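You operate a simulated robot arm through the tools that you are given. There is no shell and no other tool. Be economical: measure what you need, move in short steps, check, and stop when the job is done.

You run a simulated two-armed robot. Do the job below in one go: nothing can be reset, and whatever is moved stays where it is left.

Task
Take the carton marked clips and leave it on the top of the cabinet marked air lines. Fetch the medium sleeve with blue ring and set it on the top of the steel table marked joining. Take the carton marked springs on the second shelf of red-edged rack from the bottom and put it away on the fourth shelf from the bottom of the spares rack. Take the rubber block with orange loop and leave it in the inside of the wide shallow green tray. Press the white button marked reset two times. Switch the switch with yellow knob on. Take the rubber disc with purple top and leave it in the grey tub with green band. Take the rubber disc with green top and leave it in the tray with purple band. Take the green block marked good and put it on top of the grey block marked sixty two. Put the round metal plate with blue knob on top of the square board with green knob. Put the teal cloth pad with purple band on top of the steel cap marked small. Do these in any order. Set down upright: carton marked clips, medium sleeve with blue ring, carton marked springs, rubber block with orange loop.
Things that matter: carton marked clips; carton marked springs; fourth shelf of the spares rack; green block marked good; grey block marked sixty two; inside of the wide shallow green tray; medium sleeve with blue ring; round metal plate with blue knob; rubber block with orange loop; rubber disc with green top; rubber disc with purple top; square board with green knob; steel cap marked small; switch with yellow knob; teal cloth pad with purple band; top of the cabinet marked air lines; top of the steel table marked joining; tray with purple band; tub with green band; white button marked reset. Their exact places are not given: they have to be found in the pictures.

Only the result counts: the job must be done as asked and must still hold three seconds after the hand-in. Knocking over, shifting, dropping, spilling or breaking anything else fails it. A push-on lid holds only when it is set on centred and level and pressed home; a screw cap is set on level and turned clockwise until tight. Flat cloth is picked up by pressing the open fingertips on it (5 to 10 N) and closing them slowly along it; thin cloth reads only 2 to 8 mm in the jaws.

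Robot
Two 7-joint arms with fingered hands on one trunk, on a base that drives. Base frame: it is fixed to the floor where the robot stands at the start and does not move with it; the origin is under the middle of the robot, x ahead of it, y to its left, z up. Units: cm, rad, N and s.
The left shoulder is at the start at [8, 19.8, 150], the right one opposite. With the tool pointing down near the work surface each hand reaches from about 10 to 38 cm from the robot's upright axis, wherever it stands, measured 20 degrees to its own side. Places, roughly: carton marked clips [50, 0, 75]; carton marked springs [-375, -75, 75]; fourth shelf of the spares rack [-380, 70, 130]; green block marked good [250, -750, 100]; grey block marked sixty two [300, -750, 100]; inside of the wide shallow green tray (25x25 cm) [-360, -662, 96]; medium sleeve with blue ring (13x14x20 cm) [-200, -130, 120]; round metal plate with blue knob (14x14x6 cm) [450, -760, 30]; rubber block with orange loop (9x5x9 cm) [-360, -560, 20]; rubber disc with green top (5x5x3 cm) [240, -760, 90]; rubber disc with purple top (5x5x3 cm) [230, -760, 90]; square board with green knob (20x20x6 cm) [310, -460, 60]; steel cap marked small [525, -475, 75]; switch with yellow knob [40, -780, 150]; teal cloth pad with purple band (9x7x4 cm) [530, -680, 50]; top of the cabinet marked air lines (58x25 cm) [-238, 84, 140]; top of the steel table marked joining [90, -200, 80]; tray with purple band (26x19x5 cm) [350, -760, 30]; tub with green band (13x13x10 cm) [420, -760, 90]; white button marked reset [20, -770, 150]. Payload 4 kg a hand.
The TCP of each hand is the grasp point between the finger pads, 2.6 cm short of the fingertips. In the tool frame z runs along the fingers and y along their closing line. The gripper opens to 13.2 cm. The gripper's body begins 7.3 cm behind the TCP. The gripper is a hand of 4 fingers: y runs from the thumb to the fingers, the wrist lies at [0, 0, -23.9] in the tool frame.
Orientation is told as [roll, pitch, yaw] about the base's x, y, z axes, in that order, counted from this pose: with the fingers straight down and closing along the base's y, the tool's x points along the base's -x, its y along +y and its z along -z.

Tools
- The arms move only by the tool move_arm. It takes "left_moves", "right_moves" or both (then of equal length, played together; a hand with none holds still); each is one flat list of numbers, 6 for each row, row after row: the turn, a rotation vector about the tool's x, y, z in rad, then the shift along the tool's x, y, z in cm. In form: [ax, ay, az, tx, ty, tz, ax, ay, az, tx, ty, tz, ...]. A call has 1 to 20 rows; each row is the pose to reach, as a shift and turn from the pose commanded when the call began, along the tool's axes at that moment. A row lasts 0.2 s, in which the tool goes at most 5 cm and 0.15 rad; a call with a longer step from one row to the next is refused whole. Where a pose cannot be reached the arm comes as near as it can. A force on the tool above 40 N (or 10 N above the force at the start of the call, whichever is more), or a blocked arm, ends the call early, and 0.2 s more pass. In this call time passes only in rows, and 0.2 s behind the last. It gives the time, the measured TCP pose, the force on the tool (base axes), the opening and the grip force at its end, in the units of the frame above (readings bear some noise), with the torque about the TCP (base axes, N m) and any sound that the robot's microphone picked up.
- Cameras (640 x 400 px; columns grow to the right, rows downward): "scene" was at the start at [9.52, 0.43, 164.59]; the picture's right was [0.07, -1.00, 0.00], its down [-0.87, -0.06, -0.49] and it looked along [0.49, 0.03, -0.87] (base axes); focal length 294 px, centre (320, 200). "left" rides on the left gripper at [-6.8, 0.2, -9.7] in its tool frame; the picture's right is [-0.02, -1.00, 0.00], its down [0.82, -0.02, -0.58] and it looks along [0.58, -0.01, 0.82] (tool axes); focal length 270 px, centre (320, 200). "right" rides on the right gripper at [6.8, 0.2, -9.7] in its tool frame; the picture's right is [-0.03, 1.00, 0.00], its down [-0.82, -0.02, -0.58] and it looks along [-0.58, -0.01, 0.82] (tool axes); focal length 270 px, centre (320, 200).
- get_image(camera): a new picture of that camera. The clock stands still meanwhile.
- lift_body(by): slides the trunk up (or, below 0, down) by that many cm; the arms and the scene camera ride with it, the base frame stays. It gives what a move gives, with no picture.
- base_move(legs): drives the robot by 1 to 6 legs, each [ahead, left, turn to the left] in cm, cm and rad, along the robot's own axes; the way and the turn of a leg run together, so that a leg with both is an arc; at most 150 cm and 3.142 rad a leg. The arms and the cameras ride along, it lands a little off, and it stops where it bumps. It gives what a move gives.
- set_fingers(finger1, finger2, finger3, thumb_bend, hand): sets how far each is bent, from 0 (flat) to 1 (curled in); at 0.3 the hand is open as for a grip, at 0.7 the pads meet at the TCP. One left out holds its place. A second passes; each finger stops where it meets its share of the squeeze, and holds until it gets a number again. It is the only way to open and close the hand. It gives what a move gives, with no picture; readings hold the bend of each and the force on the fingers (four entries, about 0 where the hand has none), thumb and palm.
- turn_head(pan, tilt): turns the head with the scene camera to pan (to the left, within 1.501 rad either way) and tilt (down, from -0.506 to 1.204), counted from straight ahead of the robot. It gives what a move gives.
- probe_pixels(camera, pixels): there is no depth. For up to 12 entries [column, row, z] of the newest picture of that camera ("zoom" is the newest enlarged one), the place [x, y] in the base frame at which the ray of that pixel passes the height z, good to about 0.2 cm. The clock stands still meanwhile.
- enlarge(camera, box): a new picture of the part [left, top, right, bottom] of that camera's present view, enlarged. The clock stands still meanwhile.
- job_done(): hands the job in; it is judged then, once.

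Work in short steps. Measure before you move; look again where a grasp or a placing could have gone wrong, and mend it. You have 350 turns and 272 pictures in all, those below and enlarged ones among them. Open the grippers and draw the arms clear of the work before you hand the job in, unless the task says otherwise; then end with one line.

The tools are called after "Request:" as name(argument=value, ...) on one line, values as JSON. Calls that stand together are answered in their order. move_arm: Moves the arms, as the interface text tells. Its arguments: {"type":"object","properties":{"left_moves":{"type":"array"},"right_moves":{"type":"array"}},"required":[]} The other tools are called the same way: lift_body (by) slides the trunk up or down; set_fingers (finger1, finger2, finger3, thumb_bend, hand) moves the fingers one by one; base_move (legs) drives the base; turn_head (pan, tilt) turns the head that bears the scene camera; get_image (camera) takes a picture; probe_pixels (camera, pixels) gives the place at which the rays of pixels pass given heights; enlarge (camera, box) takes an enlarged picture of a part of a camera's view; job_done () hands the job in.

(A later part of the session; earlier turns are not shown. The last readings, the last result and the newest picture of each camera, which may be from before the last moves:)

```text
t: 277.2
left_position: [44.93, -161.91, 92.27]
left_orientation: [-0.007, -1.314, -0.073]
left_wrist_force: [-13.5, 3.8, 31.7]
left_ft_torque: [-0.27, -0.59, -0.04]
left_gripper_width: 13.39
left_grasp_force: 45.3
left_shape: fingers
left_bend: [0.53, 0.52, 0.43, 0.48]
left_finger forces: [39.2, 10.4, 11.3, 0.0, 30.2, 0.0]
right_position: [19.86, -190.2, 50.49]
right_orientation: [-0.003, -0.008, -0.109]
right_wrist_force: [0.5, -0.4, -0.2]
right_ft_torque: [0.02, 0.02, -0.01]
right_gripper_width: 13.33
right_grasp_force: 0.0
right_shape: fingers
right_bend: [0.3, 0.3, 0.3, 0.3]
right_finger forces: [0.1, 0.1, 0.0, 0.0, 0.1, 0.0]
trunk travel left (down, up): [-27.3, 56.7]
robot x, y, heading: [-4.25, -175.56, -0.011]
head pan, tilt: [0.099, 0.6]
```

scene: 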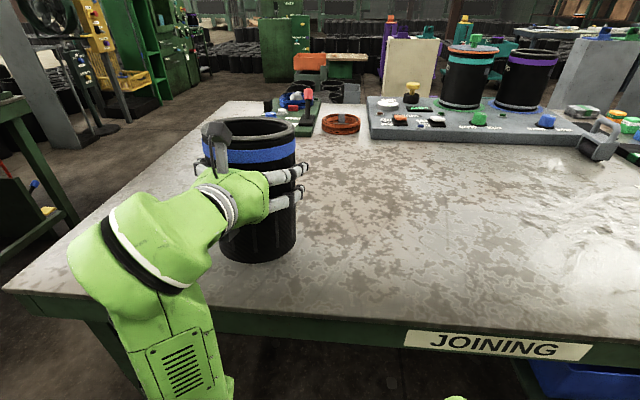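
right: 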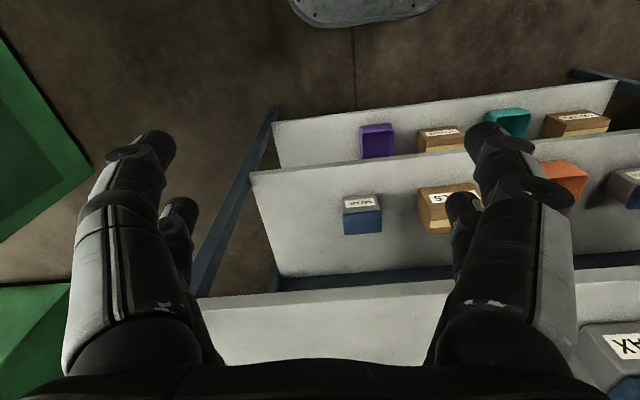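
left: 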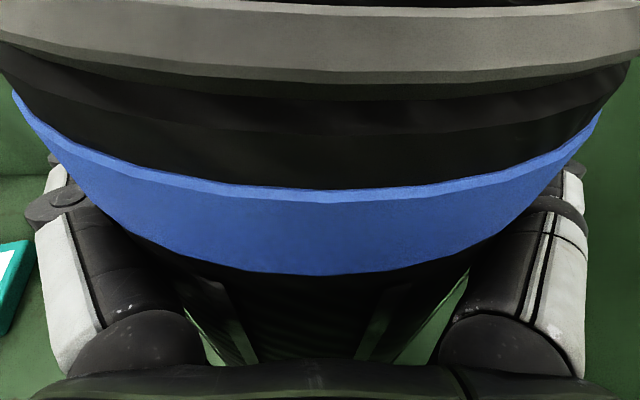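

Contact made (TCP≈92.5). I unload 0.5 and open, then check.

Request:
lift_body(by=0.7)

Request:
set_fingers(hand="left", finger1=0.35, finger2=0.35, finger3=0.35, thumb_bend=0.35)

Request:
set_fingers(hand="left", finger1=0.12, finger2=0.12, finger3=0.12, thumb_bend=0.12)

Request:
get_image(camera="left")

Request:
get_image(camera="scene")

```text
t: 277.8
left_position: [45.3, -161.9, 92.48]
left_orientation: [-0.008, -1.301, -0.074]
left_wrist_force: [-9.2, 3.2, 21.4]
left_ft_torque: [0.06, -0.34, 0.13]
left_gripper_width: 13.36
left_grasp_force: 43.8
left_shape: fingers
left_bend: [0.53, 0.52, 0.43, 0.48]
left_finger forces: [36.6, 11.6, 10.3, 0.1, 29.3, 0.0]
right_position: [19.87, -190.08, 51.04]
right_orientation: [-0.007, -0.008, -0.109]
right_wrist_force: [-0.3, 0.3, -0.1]
right_ft_torque: [0.0, -0.01, -0.04]
right_gripper_width: 13.28
right_grasp_force: 0.0
right_shape: fingers
right_bend: [0.3, 0.3, 0.3, 0.3]
right_finger forces: [0.0, 0.0, 0.0, 0.1, 0.0, 0.0]
trunk travel left (down, up): [-28.0, 56.0]
robot x, y, heading: [-4.36, -175.6, -0.011]
head pan, tilt: [0.099, 0.6]
```

```text
t: 278.8
left_position: [45.31, -161.72, 92.58]
left_orientation: [-0.011, -1.303, -0.07]
left_wrist_force: [-12.5, 13.2, 17.4]
left_ft_torque: [1.27, 0.32, 0.56]
left_gripper_width: 14.4
left_grasp_force: 13.4
left_shape: fingers
left_bend: [0.34, 0.33, 0.35, 0.35]
left_finger forces: [11.3, 12.2, 0.2, 0.0, 3.6, 0.1]
right_position: [19.95, -189.94, 51.03]
right_orientation: [-0.007, -0.009, -0.11]
right_wrist_force: [0.4, -0.7, 0.4]
right_ft_torque: [0.02, 0.01, -0.04]
right_gripper_width: 13.28
right_grasp_force: 0.2
right_shape: fingers
right_bend: [0.3, 0.3, 0.3, 0.3]
right_finger forces: [0.0, 0.0, 0.0, 0.0, 0.0, 0.0]
trunk travel left (down, up): [-28.0, 56.0]
robot x, y, heading: [-4.08, -175.59, -0.015]
head pan, tilt: [0.099, 0.6]
```

```text
t: 279.8
left_position: [45.41, -161.88, 92.43]
left_orientation: [-0.011, -1.302, -0.071]
left_wrist_force: [-10.4, 8.7, 12.2]
left_ft_torque: [0.62, 0.16, 0.32]
left_gripper_width: 17.55
left_grasp_force: 7.2
left_shape: fingers
left_bend: [0.12, 0.11, 0.12, 0.12]
left_finger forces: [10.5, 3.4, 0.0, 0.0, 0.0, 0.0]
right_position: [19.95, -189.99, 51.07]
right_orientation: [-0.005, -0.008, -0.111]
right_wrist_force: [0.2, 0.3, 0.3]
right_ft_torque: [-0.02, 0.0, 0.02]
right_gripper_width: 13.32
right_grasp_force: 0.0
right_shape: fingers
right_bend: [0.3, 0.3, 0.3, 0.3]
right_finger forces: [0.1, 0.0, 0.1, 0.0, 0.0, 0.0]
trunk travel left (down, up): [-28.0, 56.0]
robot x, y, heading: [-4.29, -175.61, -0.009]
head pan, tilt: [0.099, 0.6]
```

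```text
178 pictures are left
```

left: 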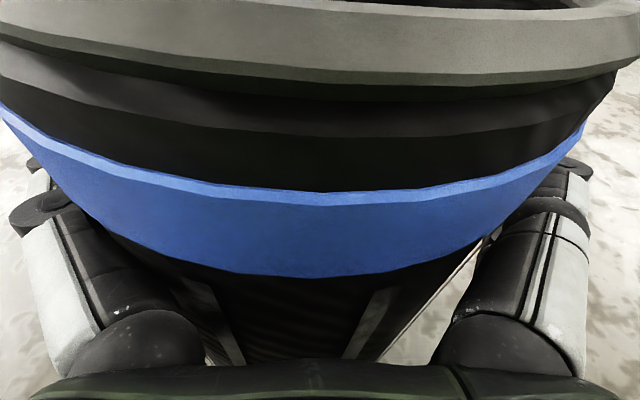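

```text
177 pictures are left
```

scene: 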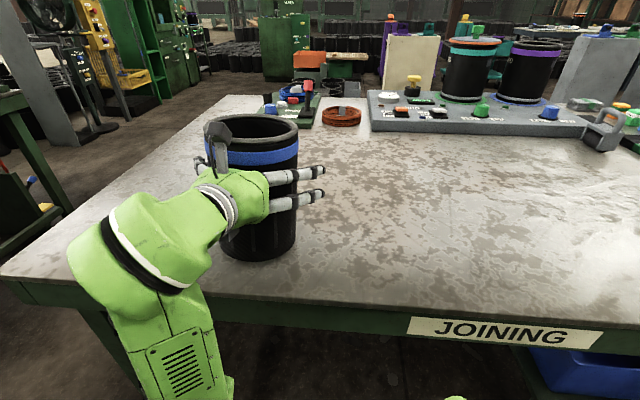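

Finger1 still leans on the sleeve; I shift the hand 0.8 toward +y while drawing back slowly.

Request:
move_arm(left_moves=[0, 0, 0, 0, 0.8, 0, 0, 0, 0, 0.27, 0.8, -1])

Request:
get_image(camera="left")

```text
t: 280.4
left_position: [44.78, -161.17, 92.05]
left_orientation: [-0.015, -1.295, -0.072]
left_wrist_force: [-0.8, 1.7, -2.2]
left_ft_torque: [-0.15, -0.03, 0.01]
left_gripper_width: 17.13
left_grasp_force: 1.6
left_shape: fingers
left_bend: [0.12, 0.12, 0.12, 0.12]
left_finger forces: [2.0, 0.1, 0.1, 0.0, 0.5, 0.0]
right_position: [20.18, -190.08, 50.92]
right_orientation: [-0.005, -0.004, -0.11]
right_wrist_force: [-0.4, -0.2, 0.3]
right_ft_torque: [0.01, 0.02, 0.01]
right_gripper_width: 13.33
right_grasp_force: 0.2
right_shape: fingers
right_bend: [0.3, 0.3, 0.3, 0.3]
right_finger forces: [0.0, 0.0, 0.0, 0.1, 0.1, 0.0]
trunk travel left (down, up): [-28.0, 56.0]
robot x, y, heading: [-4.12, -175.42, -0.005]
head pan, tilt: [0.099, 0.6]
```

```text
176 pictures are left
```

left: 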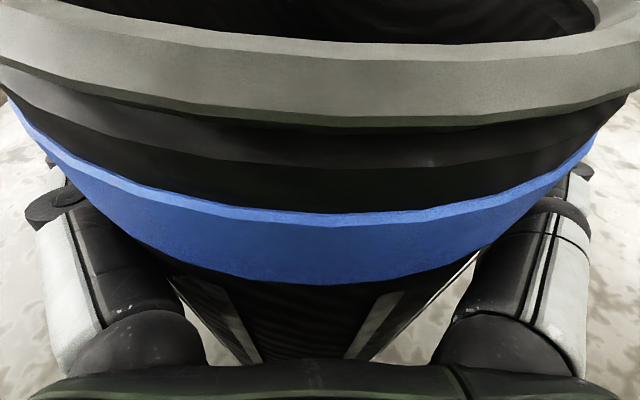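

Request:
move_arm(left_moves=[0, 0, 0, 0.5, 0.1, -2, 0, 0, 0, 1.1, 0.1, -4, 0, 0, 0, 2.1, 0.1, -8, 0, 0, 0, 3.2, 0.1, -12, 0, 0, 0, 3.8, 0.1, -14])

Request:
get_image(camera="left")

```text
t: 281.6
left_position: [34.49, -162.0, 87.99]
left_orientation: [0.172, -1.108, -0.249]
left_wrist_force: [-0.6, 0.2, -0.9]
left_ft_torque: [0.01, 0.01, 0.0]
left_gripper_width: 16.97
left_grasp_force: 0.0
left_shape: fingers
left_bend: [0.12, 0.12, 0.12, 0.12]
left_finger forces: [0.1, 0.1, 0.1, 0.0, 0.1, 0.1]
right_position: [20.16, -190.08, 50.95]
right_orientation: [-0.004, -0.005, -0.11]
right_wrist_force: [-0.6, 0.0, -0.4]
right_ft_torque: [-0.03, -0.02, 0.0]
right_gripper_width: 13.28
right_grasp_force: 0.0
right_shape: fingers
right_bend: [0.3, 0.3, 0.3, 0.3]
right_finger forces: [0.0, 0.1, 0.0, 0.1, 0.1, 0.1]
trunk travel left (down, up): [-28.0, 56.0]
robot x, y, heading: [-4.25, -175.49, -0.009]
head pan, tilt: [0.099, 0.6]
stopped in row 5 (left hand): the arm was blocked; the commanded pose is now the measured one
```

```text
175 pictures are left
```

left: 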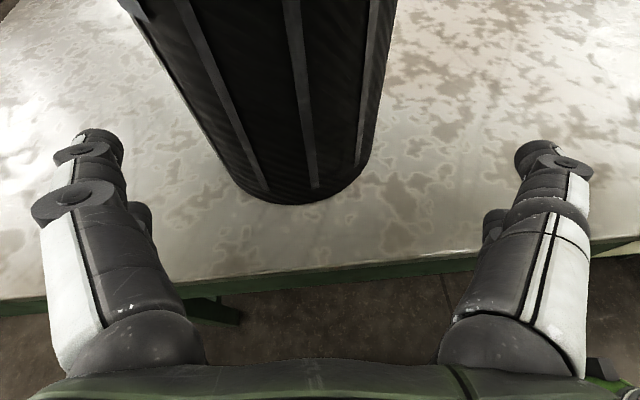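

Sleeve stands on the table. The arm got blocked folding back, so I withdraw with the base instead.

Request:
base_move(legs=[[-35, 0, 0]])

Request:
get_image(camera="scene")

```text
t: 283.9
left_position: [-0.55, -161.67, 87.96]
left_orientation: [0.168, -1.106, -0.247]
left_wrist_force: [-1.0, 0.7, -0.5]
left_ft_torque: [0.0, -0.01, -0.02]
left_gripper_width: 16.96
left_grasp_force: 0.0
left_shape: fingers
left_bend: [0.12, 0.12, 0.12, 0.12]
left_finger forces: [0.0, 0.0, 0.0, 0.0, 0.0, 0.1]
right_position: [-14.88, -189.74, 50.94]
right_orientation: [-0.005, -0.006, -0.108]
right_wrist_force: [-0.2, 0.1, 0.2]
right_ft_torque: [0.03, -0.02, 0.01]
right_gripper_width: 13.29
right_grasp_force: 0.1
right_shape: fingers
right_bend: [0.3, 0.3, 0.3, 0.3]
right_finger forces: [0.0, 0.0, 0.0, 0.0, 0.0, 0.1]
trunk travel left (down, up): [-28.0, 56.0]
robot x, y, heading: [-39.03, -175.46, -0.01]
head pan, tilt: [0.099, 0.6]
```

```text
174 pictures are left
```

scene: 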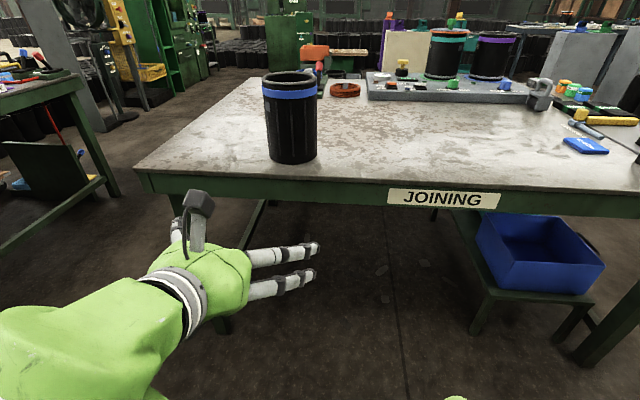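

Request:
move_arm(left_moves=[0, 0.1, 0, 2.9, 0, 1.5, 0, 0.2, 0, 5.8, 0, 3, 0, 0.3, 0, 8.7, 0, 4.5, 0, 0.4, 0, 11.6, 0, 6, 0, 0.5, 0, 14.5, 0, 7.5, 0, 0.6, 0, 17.4, 0, 9, 0, 0.7, 0, 20.3, 0, 10.5, 0, 0.8, 0, 23.2, 0, 12, 0, 0.9, 0, 26.1, 0, 13.5, 0, 1.0, 0, 29, 0, 15, 0, 1.1, 0, 32, 0, 16])

Request:
set_fingers(hand="left", finger1=0.3, finger2=0.3, finger3=0.3, thumb_bend=0.3)

```text
t: 286.3
left_position: [0.03, -158.96, 52.27]
left_orientation: [0.075, -0.011, -0.097]
left_wrist_force: [0.1, 0.1, -0.2]
left_ft_torque: [0.0, -0.01, 0.0]
left_gripper_width: 16.95
left_grasp_force: 0.1
left_shape: fingers
left_bend: [0.12, 0.12, 0.12, 0.12]
left_finger forces: [0.0, 0.0, 0.0, 0.0, 0.0, 0.1]
right_position: [-14.82, -189.84, 50.98]
right_orientation: [-0.006, -0.003, -0.109]
right_wrist_force: [-0.3, 0.7, -0.6]
right_ft_torque: [0.04, -0.02, 0.02]
right_gripper_width: 13.29
right_grasp_force: 0.0
right_shape: fingers
right_bend: [0.3, 0.3, 0.3, 0.3]
right_finger forces: [0.1, 0.0, 0.1, 0.1, 0.1, 0.0]
trunk travel left (down, up): [-28.0, 56.0]
robot x, y, heading: [-38.99, -175.23, -0.003]
head pan, tilt: [0.099, 0.6]
```

```text
t: 287.3
left_position: [-0.01, -159.24, 52.45]
left_orientation: [0.073, -0.013, -0.097]
left_wrist_force: [0.7, 0.3, -0.6]
left_ft_torque: [0.01, 0.06, -0.03]
left_gripper_width: 13.37
left_grasp_force: 0.1
left_shape: fingers
left_bend: [0.3, 0.3, 0.3, 0.3]
left_finger forces: [0.1, 0.1, 0.0, 0.0, 0.1, 0.1]
right_position: [-14.73, -189.72, 50.97]
right_orientation: [-0.005, -0.004, -0.109]
right_wrist_force: [-0.6, -0.1, -0.1]
right_ft_torque: [0.0, 0.02, 0.02]
right_gripper_width: 13.28
right_grasp_force: 0.1
right_shape: fingers
right_bend: [0.3, 0.3, 0.3, 0.3]
right_finger forces: [0.0, 0.0, 0.0, 0.0, 0.0, 0.0]
trunk travel left (down, up): [-28.0, 56.0]
robot x, y, heading: [-39.14, -175.06, -0.011]
head pan, tilt: [0.099, 0.6]
```

Sleeve delivered and the arm folded. Next the rubber block near (-360,-560). I raise the trunk, turn south and look.

Request:
lift_body(by=40)

Request:
base_move(legs=[[0, 0, -1.56]])

Request:
turn_head(pan=0.0, tilt=0.3)

Request:
get_image(camera="scene")

Request:
turn_head(pan=-0.9, tilt=0.3)

Request:
get_image(camera="scene")

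```text
t: 291.1
left_position: [0.01, -159.06, 92.41]
left_orientation: [0.075, -0.014, -0.096]
left_wrist_force: [-0.6, -0.1, -0.6]
left_ft_torque: [0.0, 0.01, -0.03]
left_gripper_width: 13.36
left_grasp_force: 0.0
left_shape: fingers
left_bend: [0.3, 0.3, 0.3, 0.3]
left_finger forces: [0.1, 0.0, 0.1, 0.0, 0.0, 0.0]
right_position: [-14.69, -189.75, 90.99]
right_orientation: [-0.005, -0.003, -0.107]
right_wrist_force: [-0.1, -0.2, 0.0]
right_ft_torque: [-0.01, 0.0, 0.0]
right_gripper_width: 13.31
right_grasp_force: 0.0
right_shape: fingers
right_bend: [0.3, 0.3, 0.3, 0.3]
right_finger forces: [0.0, 0.1, 0.0, 0.0, 0.0, 0.0]
trunk travel left (down, up): [-68.0, 16.0]
robot x, y, heading: [-38.81, -175.31, -0.007]
head pan, tilt: [0.099, 0.6]
```

```text
t: 295.3
left_position: [-22.53, -214.42, 92.47]
left_orientation: [0.075, -0.011, -1.661]
left_wrist_force: [0.1, -0.9, -1.0]
left_ft_torque: [-0.01, 0.0, 0.01]
left_gripper_width: 13.36
left_grasp_force: 0.0
left_shape: fingers
left_bend: [0.3, 0.3, 0.3, 0.3]
left_finger forces: [0.0, 0.0, 0.0, 0.0, 0.0, 0.1]
right_position: [-53.35, -199.84, 90.94]
right_orientation: [-0.005, -0.003, -1.671]
right_wrist_force: [0.3, -0.2, -1.0]
right_ft_torque: [-0.01, 0.01, -0.01]
right_gripper_width: 13.29
right_grasp_force: 0.1
right_shape: fingers
right_bend: [0.3, 0.3, 0.3, 0.3]
right_finger forces: [0.0, 0.0, 0.0, 0.1, 0.0, 0.0]
trunk travel left (down, up): [-68.0, 16.0]
robot x, y, heading: [-38.69, -175.32, -1.57]
head pan, tilt: [0.099, 0.6]
```

```text
t: 296.1
left_position: [-22.48, -214.4, 92.27]
left_orientation: [0.076, -0.012, -1.66]
left_wrist_force: [0.5, 0.0, -0.2]
left_ft_torque: [0.01, -0.04, -0.01]
left_gripper_width: 13.35
left_grasp_force: 0.0
left_shape: fingers
left_bend: [0.3, 0.3, 0.3, 0.3]
left_finger forces: [0.0, 0.1, 0.0, 0.1, 0.0, 0.0]
right_position: [-53.44, -199.86, 90.97]
right_orientation: [-0.006, -0.004, -1.672]
right_wrist_force: [-0.2, 0.1, 0.6]
right_ft_torque: [-0.02, -0.01, -0.04]
right_gripper_width: 13.31
right_grasp_force: 0.0
right_shape: fingers
right_bend: [0.3, 0.3, 0.3, 0.3]
right_finger forces: [0.0, 0.1, 0.0, 0.0, 0.0, 0.1]
trunk travel left (down, up): [-68.0, 16.0]
robot x, y, heading: [-39.36, -175.27, -1.569]
head pan, tilt: [0.0, 0.3]
```

```text
173 pictures are left
```

scene: 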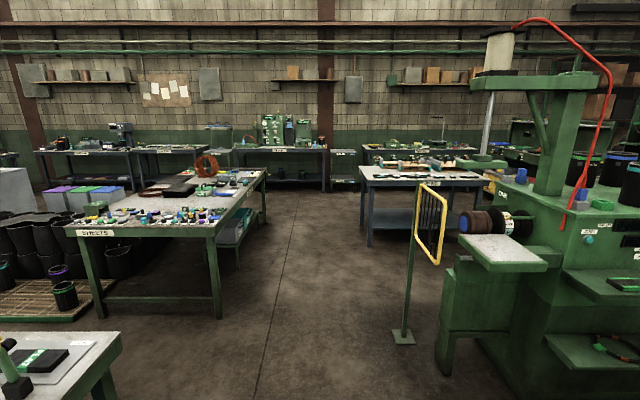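

```text
t: 297.3
left_position: [-22.58, -214.45, 92.37]
left_orientation: [0.075, -0.012, -1.662]
left_wrist_force: [-0.3, 0.9, 0.0]
left_ft_torque: [0.0, 0.02, -0.01]
left_gripper_width: 13.32
left_grasp_force: 0.1
left_shape: fingers
left_bend: [0.3, 0.3, 0.3, 0.3]
left_finger forces: [0.0, 0.1, 0.0, 0.1, 0.0, 0.0]
right_position: [-53.36, -199.75, 90.94]
right_orientation: [-0.005, -0.004, -1.671]
right_wrist_force: [0.6, -0.4, -0.1]
right_ft_torque: [-0.01, 0.0, 0.0]
right_gripper_width: 13.27
right_grasp_force: 0.1
right_shape: fingers
right_bend: [0.3, 0.3, 0.3, 0.3]
right_finger forces: [0.1, 0.1, 0.0, 0.1, 0.0, 0.0]
trunk travel left (down, up): [-68.0, 16.0]
robot x, y, heading: [-39.07, -175.48, -1.569]
head pan, tilt: [-0.901, 0.3]
```

```text
172 pictures are left
```

scene: 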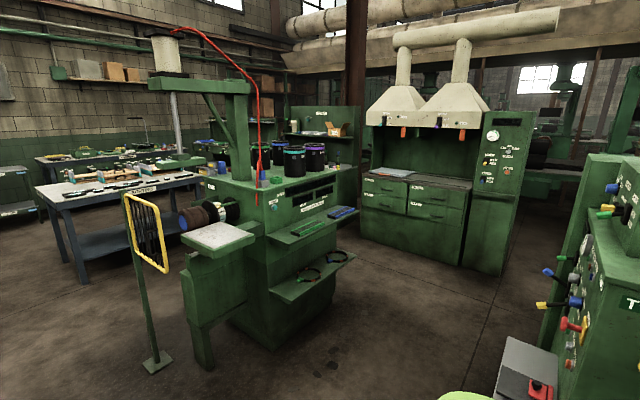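

Request:
turn_head(pan=0.0, tilt=0.3)

Request:
get_image(camera="scene")

Request:
probe_pixels(camera="scene", pixels=[[220, 318, 0], [265, 222, 0], [368, 243, 0], [403, 340, 0], [237, 190, 0], [325, 190, 0], [285, 150, 90], [370, 242, 0]])

Request:
enlarge(camera="scene", box=[200, 90, 440, 230])

```text
t: 298.5
left_position: [-22.54, -214.44, 92.47]
left_orientation: [0.076, -0.013, -1.662]
left_wrist_force: [0.1, -0.9, -0.4]
left_ft_torque: [0.01, -0.01, -0.02]
left_gripper_width: 13.36
left_grasp_force: 0.1
left_shape: fingers
left_bend: [0.3, 0.3, 0.3, 0.3]
left_finger forces: [0.0, 0.0, 0.1, 0.0, 0.0, 0.1]
right_position: [-53.38, -199.82, 91.01]
right_orientation: [-0.006, -0.003, -1.672]
right_wrist_force: [0.7, 0.8, -0.4]
right_ft_torque: [0.0, 0.0, -0.01]
right_gripper_width: 13.34
right_grasp_force: 0.2
right_shape: fingers
right_bend: [0.3, 0.3, 0.3, 0.3]
right_finger forces: [0.0, 0.0, 0.0, 0.0, 0.0, 0.0]
trunk travel left (down, up): [-68.0, 16.0]
robot x, y, heading: [-38.97, -175.41, -1.572]
head pan, tilt: [0.0, 0.3]
```

```text
171 pictures are left
```

scene: 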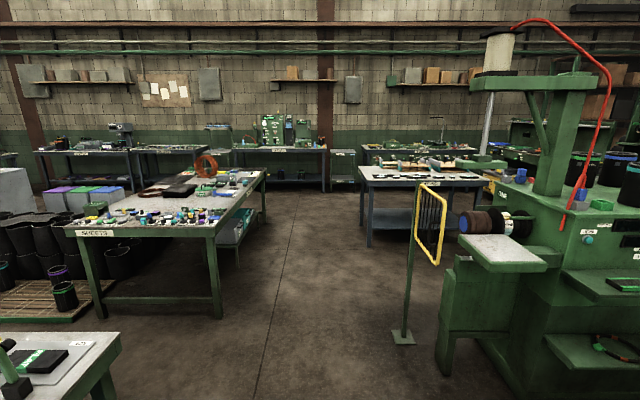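

```text
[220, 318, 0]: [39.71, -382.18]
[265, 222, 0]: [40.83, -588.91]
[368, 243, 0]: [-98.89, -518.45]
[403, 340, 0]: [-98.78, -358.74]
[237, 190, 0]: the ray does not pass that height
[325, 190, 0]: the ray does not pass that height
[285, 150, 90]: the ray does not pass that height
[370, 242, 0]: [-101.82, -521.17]
```

```text
2.67 times, centred on (320, 160) of scene
```

zoom: 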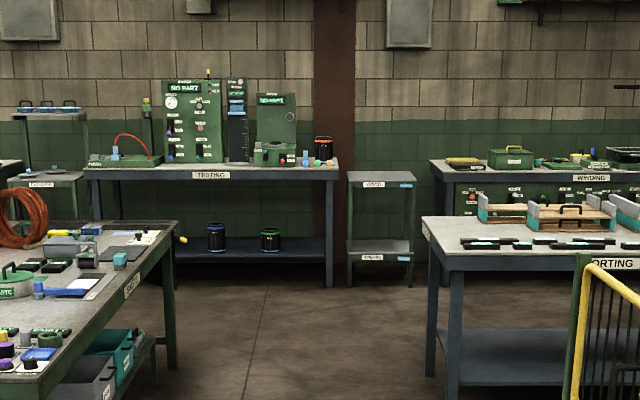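

Corridor x −98..40 is clear down to the TESTING bench. I drive south to y≈-610.

Request:
base_move(legs=[[150, 0, 0], [150, 0, 0], [135, 0, 0]])

Request:
turn_head(pan=0.3, tilt=0.2)

Request:
get_image(camera="scene")

```text
t: 319.3
left_position: [-20.07, -648.93, 92.37]
left_orientation: [0.075, -0.011, -1.651]
left_wrist_force: [0.0, 0.4, -0.1]
left_ft_torque: [-0.01, 0.02, -0.01]
left_gripper_width: 13.36
left_grasp_force: 0.1
left_shape: fingers
left_bend: [0.3, 0.3, 0.3, 0.3]
left_finger forces: [0.0, 0.0, 0.1, 0.1, 0.0, 0.0]
right_position: [-50.97, -634.54, 90.99]
right_orientation: [-0.005, -0.006, -1.665]
right_wrist_force: [0.2, 0.1, -0.1]
right_ft_torque: [-0.02, 0.01, 0.02]
right_gripper_width: 13.3
right_grasp_force: 0.1
right_shape: fingers
right_bend: [0.3, 0.3, 0.3, 0.3]
right_finger forces: [0.0, 0.1, 0.0, 0.0, 0.1, 0.0]
trunk travel left (down, up): [-68.0, 16.0]
robot x, y, heading: [-36.73, -609.8, -1.565]
head pan, tilt: [0.0, 0.3]
```

```text
t: 320.1
left_position: [-19.93, -649.01, 92.37]
left_orientation: [0.076, -0.013, -1.65]
left_wrist_force: [0.4, 0.4, 0.2]
left_ft_torque: [0.01, 0.01, 0.02]
left_gripper_width: 13.36
left_grasp_force: 0.1
left_shape: fingers
left_bend: [0.3, 0.3, 0.3, 0.3]
left_finger forces: [0.0, 0.1, 0.1, 0.1, 0.1, 0.1]
right_position: [-50.99, -634.59, 91.06]
right_orientation: [-0.005, -0.005, -1.663]
right_wrist_force: [-0.6, 0.5, 0.2]
right_ft_torque: [-0.01, -0.02, -0.02]
right_gripper_width: 13.3
right_grasp_force: 0.1
right_shape: fingers
right_bend: [0.3, 0.3, 0.3, 0.3]
right_finger forces: [0.1, 0.1, 0.1, 0.0, 0.0, 0.0]
trunk travel left (down, up): [-68.0, 16.0]
robot x, y, heading: [-36.63, -610.05, -1.56]
head pan, tilt: [0.3, 0.201]
```

```text
169 pictures are left
```

scene: 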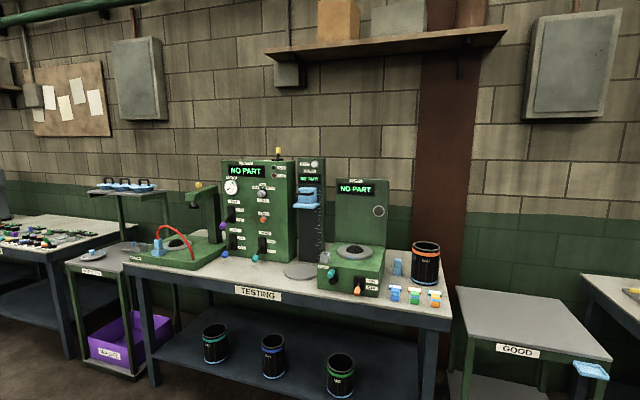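

Request:
enlarge(camera="scene", box=[180, 140, 400, 300])

Request:
probe_pixels(camera="scene", pixels=[[440, 325, 80], [130, 272, 80], [235, 290, 80], [262, 250, 85]])

```text
2.50 times, centred on (290, 220) of scene
```

zoom: 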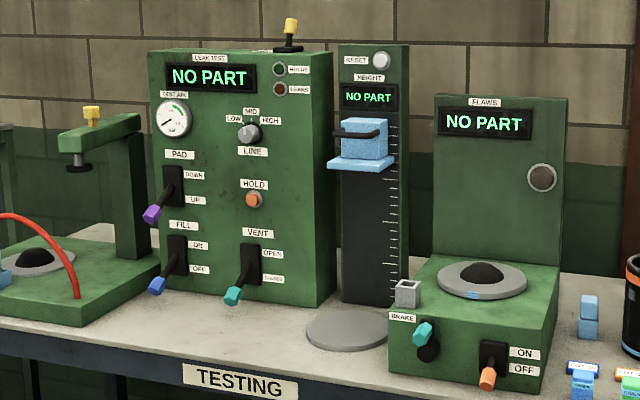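

```text
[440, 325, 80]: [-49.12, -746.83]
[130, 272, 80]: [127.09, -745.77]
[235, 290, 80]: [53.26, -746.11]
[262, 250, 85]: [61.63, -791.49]
```

Request:
base_move(legs=[[60, 0, 0], [0, 57, 0], [10, 0, 0]])

Request:
turn_head(pan=0.0, tilt=0.1)

Request:
get_image(camera="scene")

Request:
enlarge(camera="scene", box=[200, 120, 360, 240])

```text
t: 327.1
left_position: [38.37, -717.94, 92.46]
left_orientation: [0.075, -0.016, -1.646]
left_wrist_force: [-0.7, -0.2, 0.3]
left_ft_torque: [-0.01, -0.01, 0.03]
left_gripper_width: 13.34
left_grasp_force: 0.0
left_shape: fingers
left_bend: [0.3, 0.3, 0.3, 0.3]
left_finger forces: [0.0, 0.1, 0.0, 0.0, 0.0, 0.0]
right_position: [7.26, -703.79, 91.07]
right_orientation: [-0.005, -0.008, -1.66]
right_wrist_force: [0.6, 0.2, -0.5]
right_ft_torque: [0.01, 0.0, 0.02]
right_gripper_width: 13.29
right_grasp_force: 0.0
right_shape: fingers
right_bend: [0.3, 0.3, 0.3, 0.3]
right_finger forces: [0.0, 0.0, 0.0, 0.1, 0.1, 0.1]
trunk travel left (down, up): [-68.0, 16.0]
robot x, y, heading: [20.96, -679.6, -1.56]
head pan, tilt: [0.3, 0.201]
```

```text
t: 327.9
left_position: [38.3, -718.32, 92.16]
left_orientation: [0.074, -0.009, -1.647]
left_wrist_force: [0.7, 0.1, -0.5]
left_ft_torque: [0.0, -0.01, 0.01]
left_gripper_width: 13.34
left_grasp_force: 0.0
left_shape: fingers
left_bend: [0.3, 0.3, 0.3, 0.3]
left_finger forces: [0.1, 0.0, 0.0, 0.0, 0.1, 0.0]
right_position: [7.33, -704.11, 90.87]
right_orientation: [-0.007, -0.002, -1.659]
right_wrist_force: [1.4, 0.5, -0.4]
right_ft_torque: [0.01, 0.02, 0.01]
right_gripper_width: 13.32
right_grasp_force: 0.2
right_shape: fingers
right_bend: [0.3, 0.3, 0.3, 0.3]
right_finger forces: [0.0, 0.0, 0.0, 0.1, 0.0, 0.0]
trunk travel left (down, up): [-68.0, 16.0]
robot x, y, heading: [21.31, -679.11, -1.564]
head pan, tilt: [0.0, 0.099]
```

```text
167 pictures are left
```

scene: 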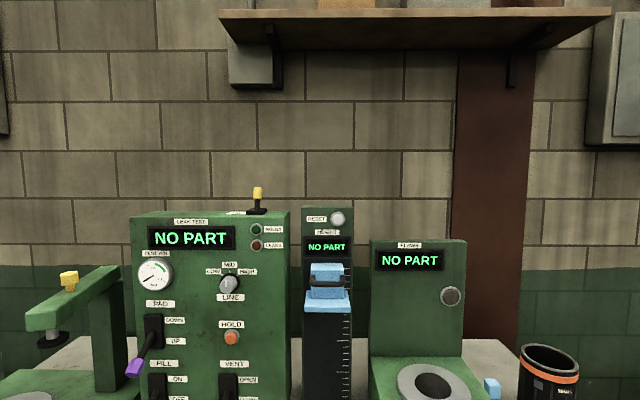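

```text
3.33 times, centred on (280, 180) of scene
```

zoom: 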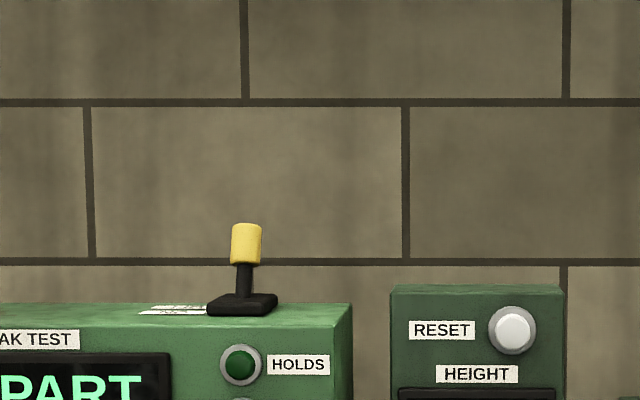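

Request:
lift_body(by=16)

Request:
turn_head(pan=0.1, tilt=0.25)

Request:
enlarge(camera="scene", box=[220, 130, 380, 240])

Request:
get_image(camera="scene")

```text
t: 329.7
left_position: [38.25, -718.21, 108.34]
left_orientation: [0.076, -0.013, -1.647]
left_wrist_force: [0.0, 0.8, 1.0]
left_ft_torque: [0.03, 0.02, 0.03]
left_gripper_width: 13.34
left_grasp_force: 0.1
left_shape: fingers
left_bend: [0.3, 0.3, 0.3, 0.3]
left_finger forces: [0.0, 0.1, 0.0, 0.0, 0.0, 0.1]
right_position: [7.3, -703.91, 107.11]
right_orientation: [-0.006, -0.004, -1.66]
right_wrist_force: [0.6, 0.1, -0.3]
right_ft_torque: [-0.01, 0.01, 0.0]
right_gripper_width: 13.29
right_grasp_force: 0.1
right_shape: fingers
right_bend: [0.3, 0.3, 0.3, 0.3]
right_finger forces: [0.0, 0.1, 0.0, 0.0, 0.1, 0.0]
trunk travel left (down, up): [-84.0, 0.0]
robot x, y, heading: [21.54, -679.42, -1.56]
head pan, tilt: [0.0, 0.099]
```

```text
t: 330.4
left_position: [38.38, -718.06, 108.34]
left_orientation: [0.075, -0.014, -1.648]
left_wrist_force: [-0.2, -1.0, -0.1]
left_ft_torque: [-0.01, 0.0, 0.02]
left_gripper_width: 13.35
left_grasp_force: 0.0
left_shape: fingers
left_bend: [0.3, 0.3, 0.3, 0.3]
left_finger forces: [0.1, 0.0, 0.0, 0.0, 0.0, 0.0]
right_position: [7.31, -704.0, 106.94]
right_orientation: [-0.005, -0.002, -1.659]
right_wrist_force: [0.6, -0.3, 0.1]
right_ft_torque: [0.0, 0.01, 0.01]
right_gripper_width: 13.3
right_grasp_force: 0.1
right_shape: fingers
right_bend: [0.3, 0.3, 0.3, 0.3]
right_finger forces: [0.1, 0.0, 0.0, 0.0, 0.1, 0.1]
trunk travel left (down, up): [-84.0, 0.0]
robot x, y, heading: [21.23, -679.48, -1.564]
head pan, tilt: [0.099, 0.25]
```

```text
3.64 times, centred on (300, 185) of scene
```

zoom: 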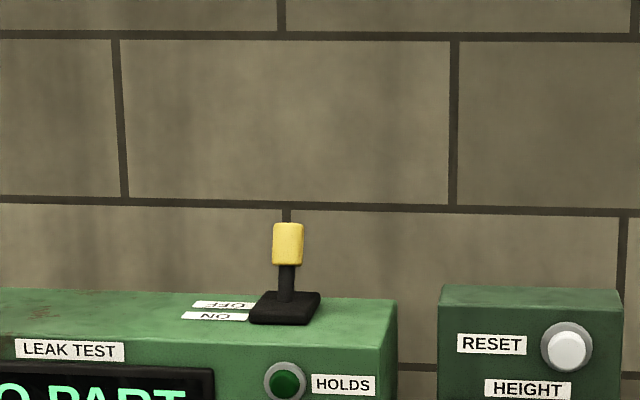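

```text
164 pictures are left
```

scene: 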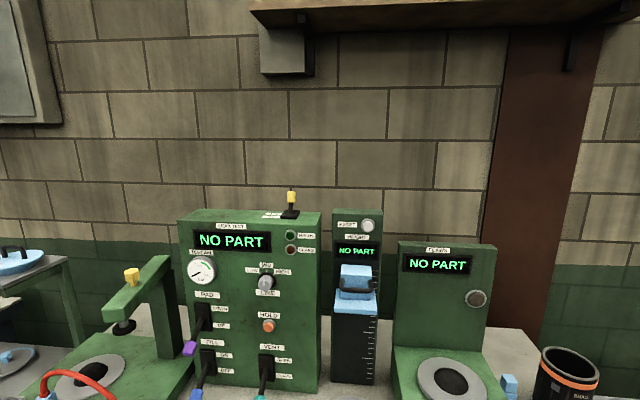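

Request:
probe_pixels(camera="scene", pixels=[[368, 226, 150], [368, 226, 146], [368, 226, 142], [291, 196, 156], [291, 196, 154], [291, 196, 158], [290, 216, 150], [290, 216, 148], [178, 221, 148], [321, 220, 148], [195, 209, 148], [280, 212, 150]])

```text
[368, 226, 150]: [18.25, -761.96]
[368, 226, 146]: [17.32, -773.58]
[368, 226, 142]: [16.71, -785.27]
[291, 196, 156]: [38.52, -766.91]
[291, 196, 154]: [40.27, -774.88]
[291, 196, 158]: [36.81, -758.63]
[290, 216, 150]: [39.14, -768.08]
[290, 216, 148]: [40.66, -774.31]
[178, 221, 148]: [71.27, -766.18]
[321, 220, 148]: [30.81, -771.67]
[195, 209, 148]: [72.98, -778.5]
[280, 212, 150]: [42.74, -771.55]
```

Request:
lift_body(by=-20)

Request:
turn_head(pan=0.1, tilt=0.1)

Request:
enlarge(camera="scene", box=[220, 130, 400, 250])

```text
t: 332.6
left_position: [38.35, -718.27, 88.38]
left_orientation: [0.076, -0.015, -1.65]
left_wrist_force: [-0.4, 0.2, -0.5]
left_ft_torque: [-0.01, 0.0, 0.0]
left_gripper_width: 13.37
left_grasp_force: 0.1
left_shape: fingers
left_bend: [0.3, 0.3, 0.3, 0.3]
left_finger forces: [0.0, 0.0, 0.1, 0.1, 0.0, 0.0]
right_position: [7.25, -703.9, 86.97]
right_orientation: [-0.007, -0.003, -1.661]
right_wrist_force: [0.1, 0.0, 0.4]
right_ft_torque: [0.0, -0.02, 0.0]
right_gripper_width: 13.27
right_grasp_force: 0.0
right_shape: fingers
right_bend: [0.3, 0.3, 0.3, 0.3]
right_finger forces: [0.0, 0.1, 0.1, 0.1, 0.1, 0.0]
trunk travel left (down, up): [-64.0, 20.0]
robot x, y, heading: [20.78, -679.58, -1.561]
head pan, tilt: [0.099, 0.25]
```

```text
t: 333.3
left_position: [38.42, -718.15, 88.39]
left_orientation: [0.077, -0.012, -1.647]
left_wrist_force: [-0.6, 0.3, -0.3]
left_ft_torque: [-0.01, -0.03, -0.01]
left_gripper_width: 13.34
left_grasp_force: 0.0
left_shape: fingers
left_bend: [0.3, 0.3, 0.3, 0.3]
left_finger forces: [0.0, 0.0, 0.1, 0.0, 0.0, 0.0]
right_position: [7.23, -704.03, 87.04]
right_orientation: [-0.006, -0.004, -1.66]
right_wrist_force: [0.4, 0.1, 0.0]
right_ft_torque: [0.0, 0.01, 0.0]
right_gripper_width: 13.28
right_grasp_force: 0.0
right_shape: fingers
right_bend: [0.3, 0.3, 0.3, 0.3]
right_finger forces: [0.0, 0.0, 0.1, 0.1, 0.0, 0.1]
trunk travel left (down, up): [-64.0, 20.0]
robot x, y, heading: [21.29, -679.42, -1.558]
head pan, tilt: [0.099, 0.099]
```

```text
3.33 times, centred on (310, 190) of scene
```

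zoom: 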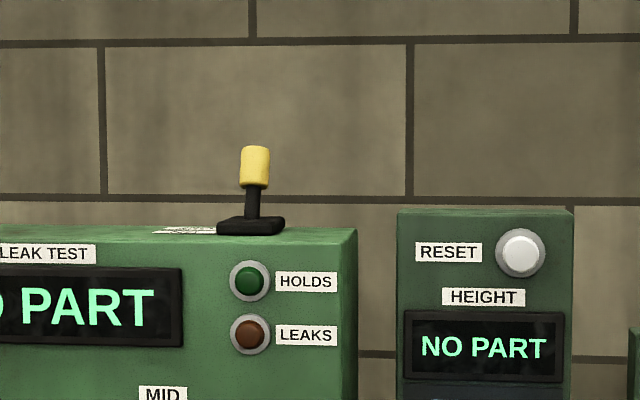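

Request:
probe_pixels(camera="zoom", pixels=[[521, 251, 148], [521, 251, 146], [521, 251, 144], [255, 165, 156], [255, 165, 154], [255, 165, 157], [250, 228, 149], [250, 228, 150], [357, 232, 148], [357, 232, 149], [357, 232, 147]])

```text
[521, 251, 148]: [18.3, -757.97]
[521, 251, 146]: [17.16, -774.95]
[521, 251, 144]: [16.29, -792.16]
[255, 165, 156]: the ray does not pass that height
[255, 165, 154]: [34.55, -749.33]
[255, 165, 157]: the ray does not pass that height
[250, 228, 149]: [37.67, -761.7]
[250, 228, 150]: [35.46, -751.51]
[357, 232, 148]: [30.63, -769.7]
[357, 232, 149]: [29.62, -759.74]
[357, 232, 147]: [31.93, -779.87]
```

Button: (17.2,-772.9,146.2), panel tops z≈147.7; yellow knob ≈(40.5,-777.7,153.3), leaning back to OFF, ON is toward me. I raise the trunk and pose the left hand horizontally.

Request:
lift_body(by=20)

Request:
move_arm(left_moves=[0, -0.12, 0, -0.9, 0, -3.75, 0, -0.24, 0, -1.8, 0, -7.5, 0, -0.36, 0, -2.7, 0, -11.25, 0, -0.48, 0, -3.6, 0, -15, 0, -0.6, 0, -4.5, 0, -18.75, 0, -0.72, 0, -5.4, 0, -22.5, 0, -0.84, 0, -6.3, 0, -26.25, 0, -0.96, 0, -7.2, 0, -30, 0, -1.08, 0, -8.1, 0, -33.75, 0, -1.2, 0, -9, 0, -37.5, 0, -1.32, 0, -9.9, 0, -41.25, 0, -1.43, 0, -10.8, 0, -45])

```text
t: 335.5
left_position: [38.27, -718.16, 108.22]
left_orientation: [0.075, -0.012, -1.648]
left_wrist_force: [0.5, -0.3, 0.3]
left_ft_torque: [0.02, -0.02, 0.0]
left_gripper_width: 13.37
left_grasp_force: 0.1
left_shape: fingers
left_bend: [0.3, 0.3, 0.3, 0.3]
left_finger forces: [0.0, 0.0, 0.0, 0.1, 0.0, 0.1]
right_position: [7.25, -703.96, 106.95]
right_orientation: [-0.005, -0.004, -1.66]
right_wrist_force: [0.4, 1.0, 0.5]
right_ft_torque: [0.02, -0.06, -0.01]
right_gripper_width: 13.28
right_grasp_force: 0.0
right_shape: fingers
right_bend: [0.3, 0.3, 0.3, 0.3]
right_finger forces: [0.0, 0.1, 0.1, 0.1, 0.0, 0.1]
trunk travel left (down, up): [-84.0, 0.0]
robot x, y, heading: [21.16, -678.95, -1.559]
head pan, tilt: [0.099, 0.099]
```

```text
t: 338.1
left_position: [34.04, -728.28, 153.32]
left_orientation: [0.538, -1.423, -2.18]
left_wrist_force: [0.4, 0.3, 0.2]
left_ft_torque: [-0.04, 0.0, -0.02]
left_gripper_width: 13.36
left_grasp_force: 0.0
left_shape: fingers
left_bend: [0.3, 0.3, 0.3, 0.3]
left_finger forces: [0.0, 0.0, 0.0, 0.1, 0.0, 0.0]
right_position: [7.19, -703.97, 106.97]
right_orientation: [-0.005, -0.003, -1.658]
right_wrist_force: [0.5, 0.2, -0.3]
right_ft_torque: [0.01, 0.02, 0.02]
right_gripper_width: 13.32
right_grasp_force: 0.1
right_shape: fingers
right_bend: [0.3, 0.3, 0.3, 0.3]
right_finger forces: [0.1, 0.0, 0.1, 0.0, 0.0, 0.1]
trunk travel left (down, up): [-84.0, 0.0]
robot x, y, heading: [21.18, -679.41, -1.562]
head pan, tilt: [0.099, 0.099]
```

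Request:
base_move(legs=[[0, 7, 0], [28, 0, 0]])

Request:
get_image(camera="left")

Request:
get_image(camera="scene")

```text
t: 340.6
left_position: [41.43, -755.57, 153.68]
left_orientation: [0.55, -1.424, -2.194]
left_wrist_force: [-0.2, 0.6, 0.1]
left_ft_torque: [0.0, 0.02, -0.01]
left_gripper_width: 13.35
left_grasp_force: 0.1
left_shape: fingers
left_bend: [0.3, 0.3, 0.3, 0.3]
left_finger forces: [0.0, 0.0, 0.0, 0.0, 0.1, 0.0]
right_position: [14.59, -731.39, 107.05]
right_orientation: [-0.002, -0.008, -1.661]
right_wrist_force: [-0.5, 0.1, -0.2]
right_ft_torque: [-0.04, 0.01, 0.03]
right_gripper_width: 13.29
right_grasp_force: 0.0
right_shape: fingers
right_bend: [0.3, 0.3, 0.3, 0.3]
right_finger forces: [0.1, 0.0, 0.1, 0.0, 0.1, 0.0]
trunk travel left (down, up): [-84.0, 0.0]
robot x, y, heading: [28.47, -707.19, -1.567]
head pan, tilt: [0.099, 0.099]
```

```text
162 pictures are left
```

left: 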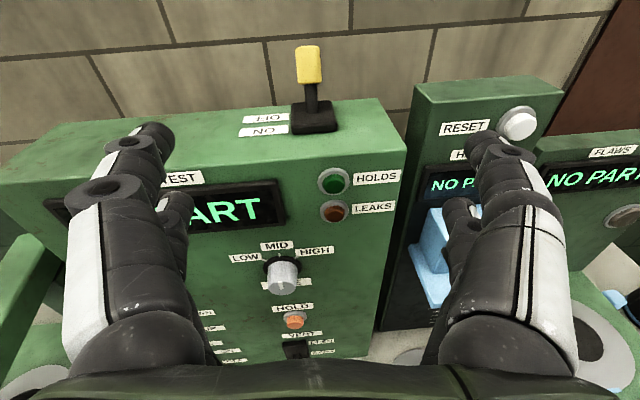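

```text
161 pictures are left
```

scene: 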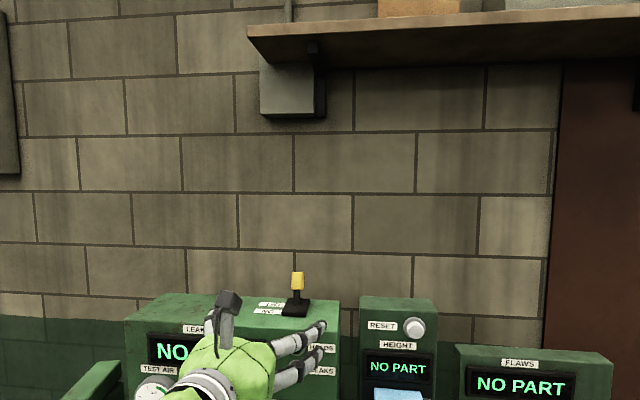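

Request:
probe_pixels(camera="left", pixels=[[308, 65, 154], [308, 65, 153], [308, 65, 152], [310, 128, 147.7], [516, 124, 146.2], [516, 124, 145], [377, 98, 147.7], [404, 150, 147.7], [566, 88, 150]])

```text
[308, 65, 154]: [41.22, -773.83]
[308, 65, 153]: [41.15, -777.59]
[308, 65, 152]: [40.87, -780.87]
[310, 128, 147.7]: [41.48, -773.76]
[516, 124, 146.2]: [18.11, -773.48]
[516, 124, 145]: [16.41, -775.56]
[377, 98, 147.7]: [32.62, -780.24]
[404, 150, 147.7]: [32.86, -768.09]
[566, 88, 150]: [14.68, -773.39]
```

Request:
move_arm(left_moves=[0, 0, 0, -0.47, 0.29, 4.3, 0, 0, 0, -0.94, 0.59, 8.7, 0, 0, 0, -1.4, 0.88, 13, 0, 0, 0, -1.9, 1.2, 17.4, 0, 0, 0, -2.35, 1.47, 21.7])

Request:
get_image(camera="left")

```text
t: 341.9
left_position: [41.3, -778.15, 153.01]
left_orientation: [0.531, -1.42, -2.175]
left_wrist_force: [0.4, -0.5, 0.1]
left_ft_torque: [0.01, 0.0, 0.03]
left_gripper_width: 13.31
left_grasp_force: 0.0
left_shape: fingers
left_bend: [0.3, 0.3, 0.3, 0.3]
left_finger forces: [0.0, 0.0, 0.1, 0.1, 0.0, 0.0]
right_position: [14.69, -731.91, 106.96]
right_orientation: [-0.004, -0.001, -1.662]
right_wrist_force: [0.7, 0.7, 0.8]
right_ft_torque: [0.0, -0.01, 0.01]
right_gripper_width: 13.29
right_grasp_force: 0.0
right_shape: fingers
right_bend: [0.3, 0.3, 0.3, 0.3]
right_finger forces: [0.0, 0.0, 0.0, 0.0, 0.1, 0.0]
trunk travel left (down, up): [-84.0, 0.0]
robot x, y, heading: [28.34, -706.91, -1.564]
head pan, tilt: [0.099, 0.099]
```

```text
160 pictures are left
```

left: 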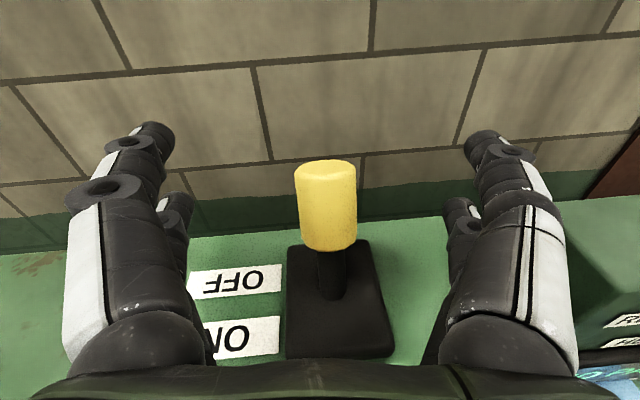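

Knob is right at the TCP and the lever leans to OFF (far). I close on it and pull toward ON.

Request:
set_fingers(hand="left", finger1=0.64, finger2=0.64, finger3=0.64, thumb_bend=0.64)

Request:
get_image(camera="left")

```text
t: 342.9
left_position: [41.33, -777.78, 153.19]
left_orientation: [0.533, -1.424, -2.178]
left_wrist_force: [0.5, -0.5, 0.4]
left_ft_torque: [-0.03, 0.0, 0.01]
left_gripper_width: 2.03
left_grasp_force: 0.0
left_shape: fingers
left_bend: [0.64, 0.64, 0.64, 0.64]
left_finger forces: [0.0, 0.0, 0.1, 0.0, 0.1, 0.1]
right_position: [14.67, -731.66, 106.88]
right_orientation: [-0.006, -0.005, -1.662]
right_wrist_force: [0.2, 0.4, 0.2]
right_ft_torque: [0.01, -0.01, 0.0]
right_gripper_width: 13.31
right_grasp_force: 0.1
right_shape: fingers
right_bend: [0.3, 0.3, 0.3, 0.3]
right_finger forces: [0.0, 0.0, 0.0, 0.0, 0.0, 0.0]
trunk travel left (down, up): [-84.0, 0.0]
robot x, y, heading: [29.09, -707.05, -1.555]
head pan, tilt: [0.099, 0.099]
```

```text
159 pictures are left
```

left: 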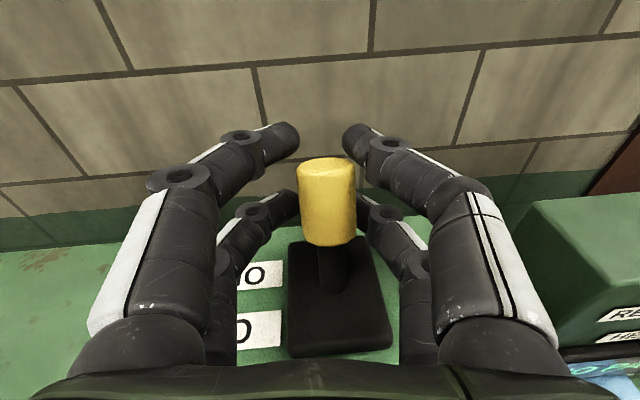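

Request:
set_fingers(hand="left", finger1=0.72, finger2=0.72, finger3=0.72, thumb_bend=0.72)

Request:
move_arm(left_moves=[0, 0, 0, 0.15, -0.1, -1.5, 0, 0, 0, 0.3, -0.2, -3, 0, 0, 0, 0.45, -0.3, -4.5, 0, 0, 0, 0.6, -0.4, -5.5])

Request:
get_image(camera="left")

```text
t: 343.9
left_position: [41.04, -777.95, 153.13]
left_orientation: [0.54, -1.421, -2.183]
left_wrist_force: [-4.6, -2.9, 3.1]
left_ft_torque: [-0.08, 0.06, 0.01]
left_gripper_width: 0.0
left_grasp_force: 5.1
left_shape: fingers
left_bend: [0.71, 0.71, 0.7, 0.71]
left_finger forces: [0.0, 1.8, 4.1, 0.1, 4.7, 0.1]
right_position: [14.49, -731.77, 106.97]
right_orientation: [-0.003, -0.004, -1.661]
right_wrist_force: [-0.5, 0.0, 0.7]
right_ft_torque: [0.0, 0.01, 0.02]
right_gripper_width: 13.31
right_grasp_force: 0.1
right_shape: fingers
right_bend: [0.3, 0.3, 0.3, 0.3]
right_finger forces: [0.0, 0.1, 0.1, 0.0, 0.0, 0.1]
trunk travel left (down, up): [-84.0, 0.0]
robot x, y, heading: [28.89, -707.55, -1.561]
head pan, tilt: [0.099, 0.099]
```

```text
t: 344.9
left_position: [40.99, -773.6, 152.37]
left_orientation: [0.493, -1.408, -2.137]
left_wrist_force: [-4.4, -28.8, -2.9]
left_ft_torque: [0.2, 0.0, 0.0]
left_gripper_width: 1.27
left_grasp_force: 15.5
left_shape: fingers
left_bend: [0.66, 0.68, 0.69, 0.67]
left_finger forces: [8.2, 5.8, 5.3, 0.0, 10.2, 0.1]
right_position: [14.5, -732.6, 106.72]
right_orientation: [-0.003, 0.004, -1.662]
right_wrist_force: [0.1, 0.6, 0.2]
right_ft_torque: [-0.03, -0.01, 0.05]
right_gripper_width: 13.31
right_grasp_force: 0.1
right_shape: fingers
right_bend: [0.3, 0.3, 0.3, 0.3]
right_finger forces: [0.0, 0.0, 0.0, 0.0, 0.0, 0.0]
trunk travel left (down, up): [-84.0, 0.0]
robot x, y, heading: [28.61, -707.06, -1.56]
head pan, tilt: [0.099, 0.099]
heard: click
```

```text
158 pictures are left
```

left: 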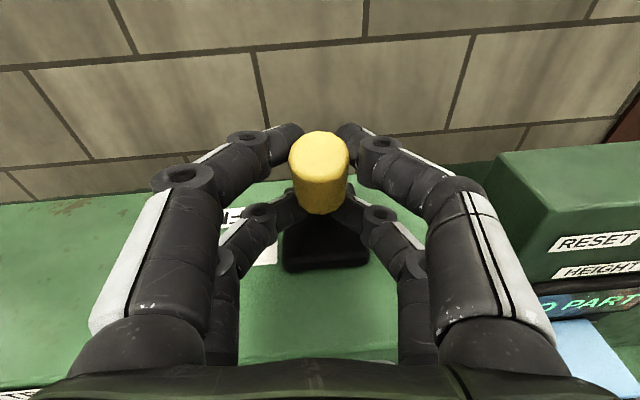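

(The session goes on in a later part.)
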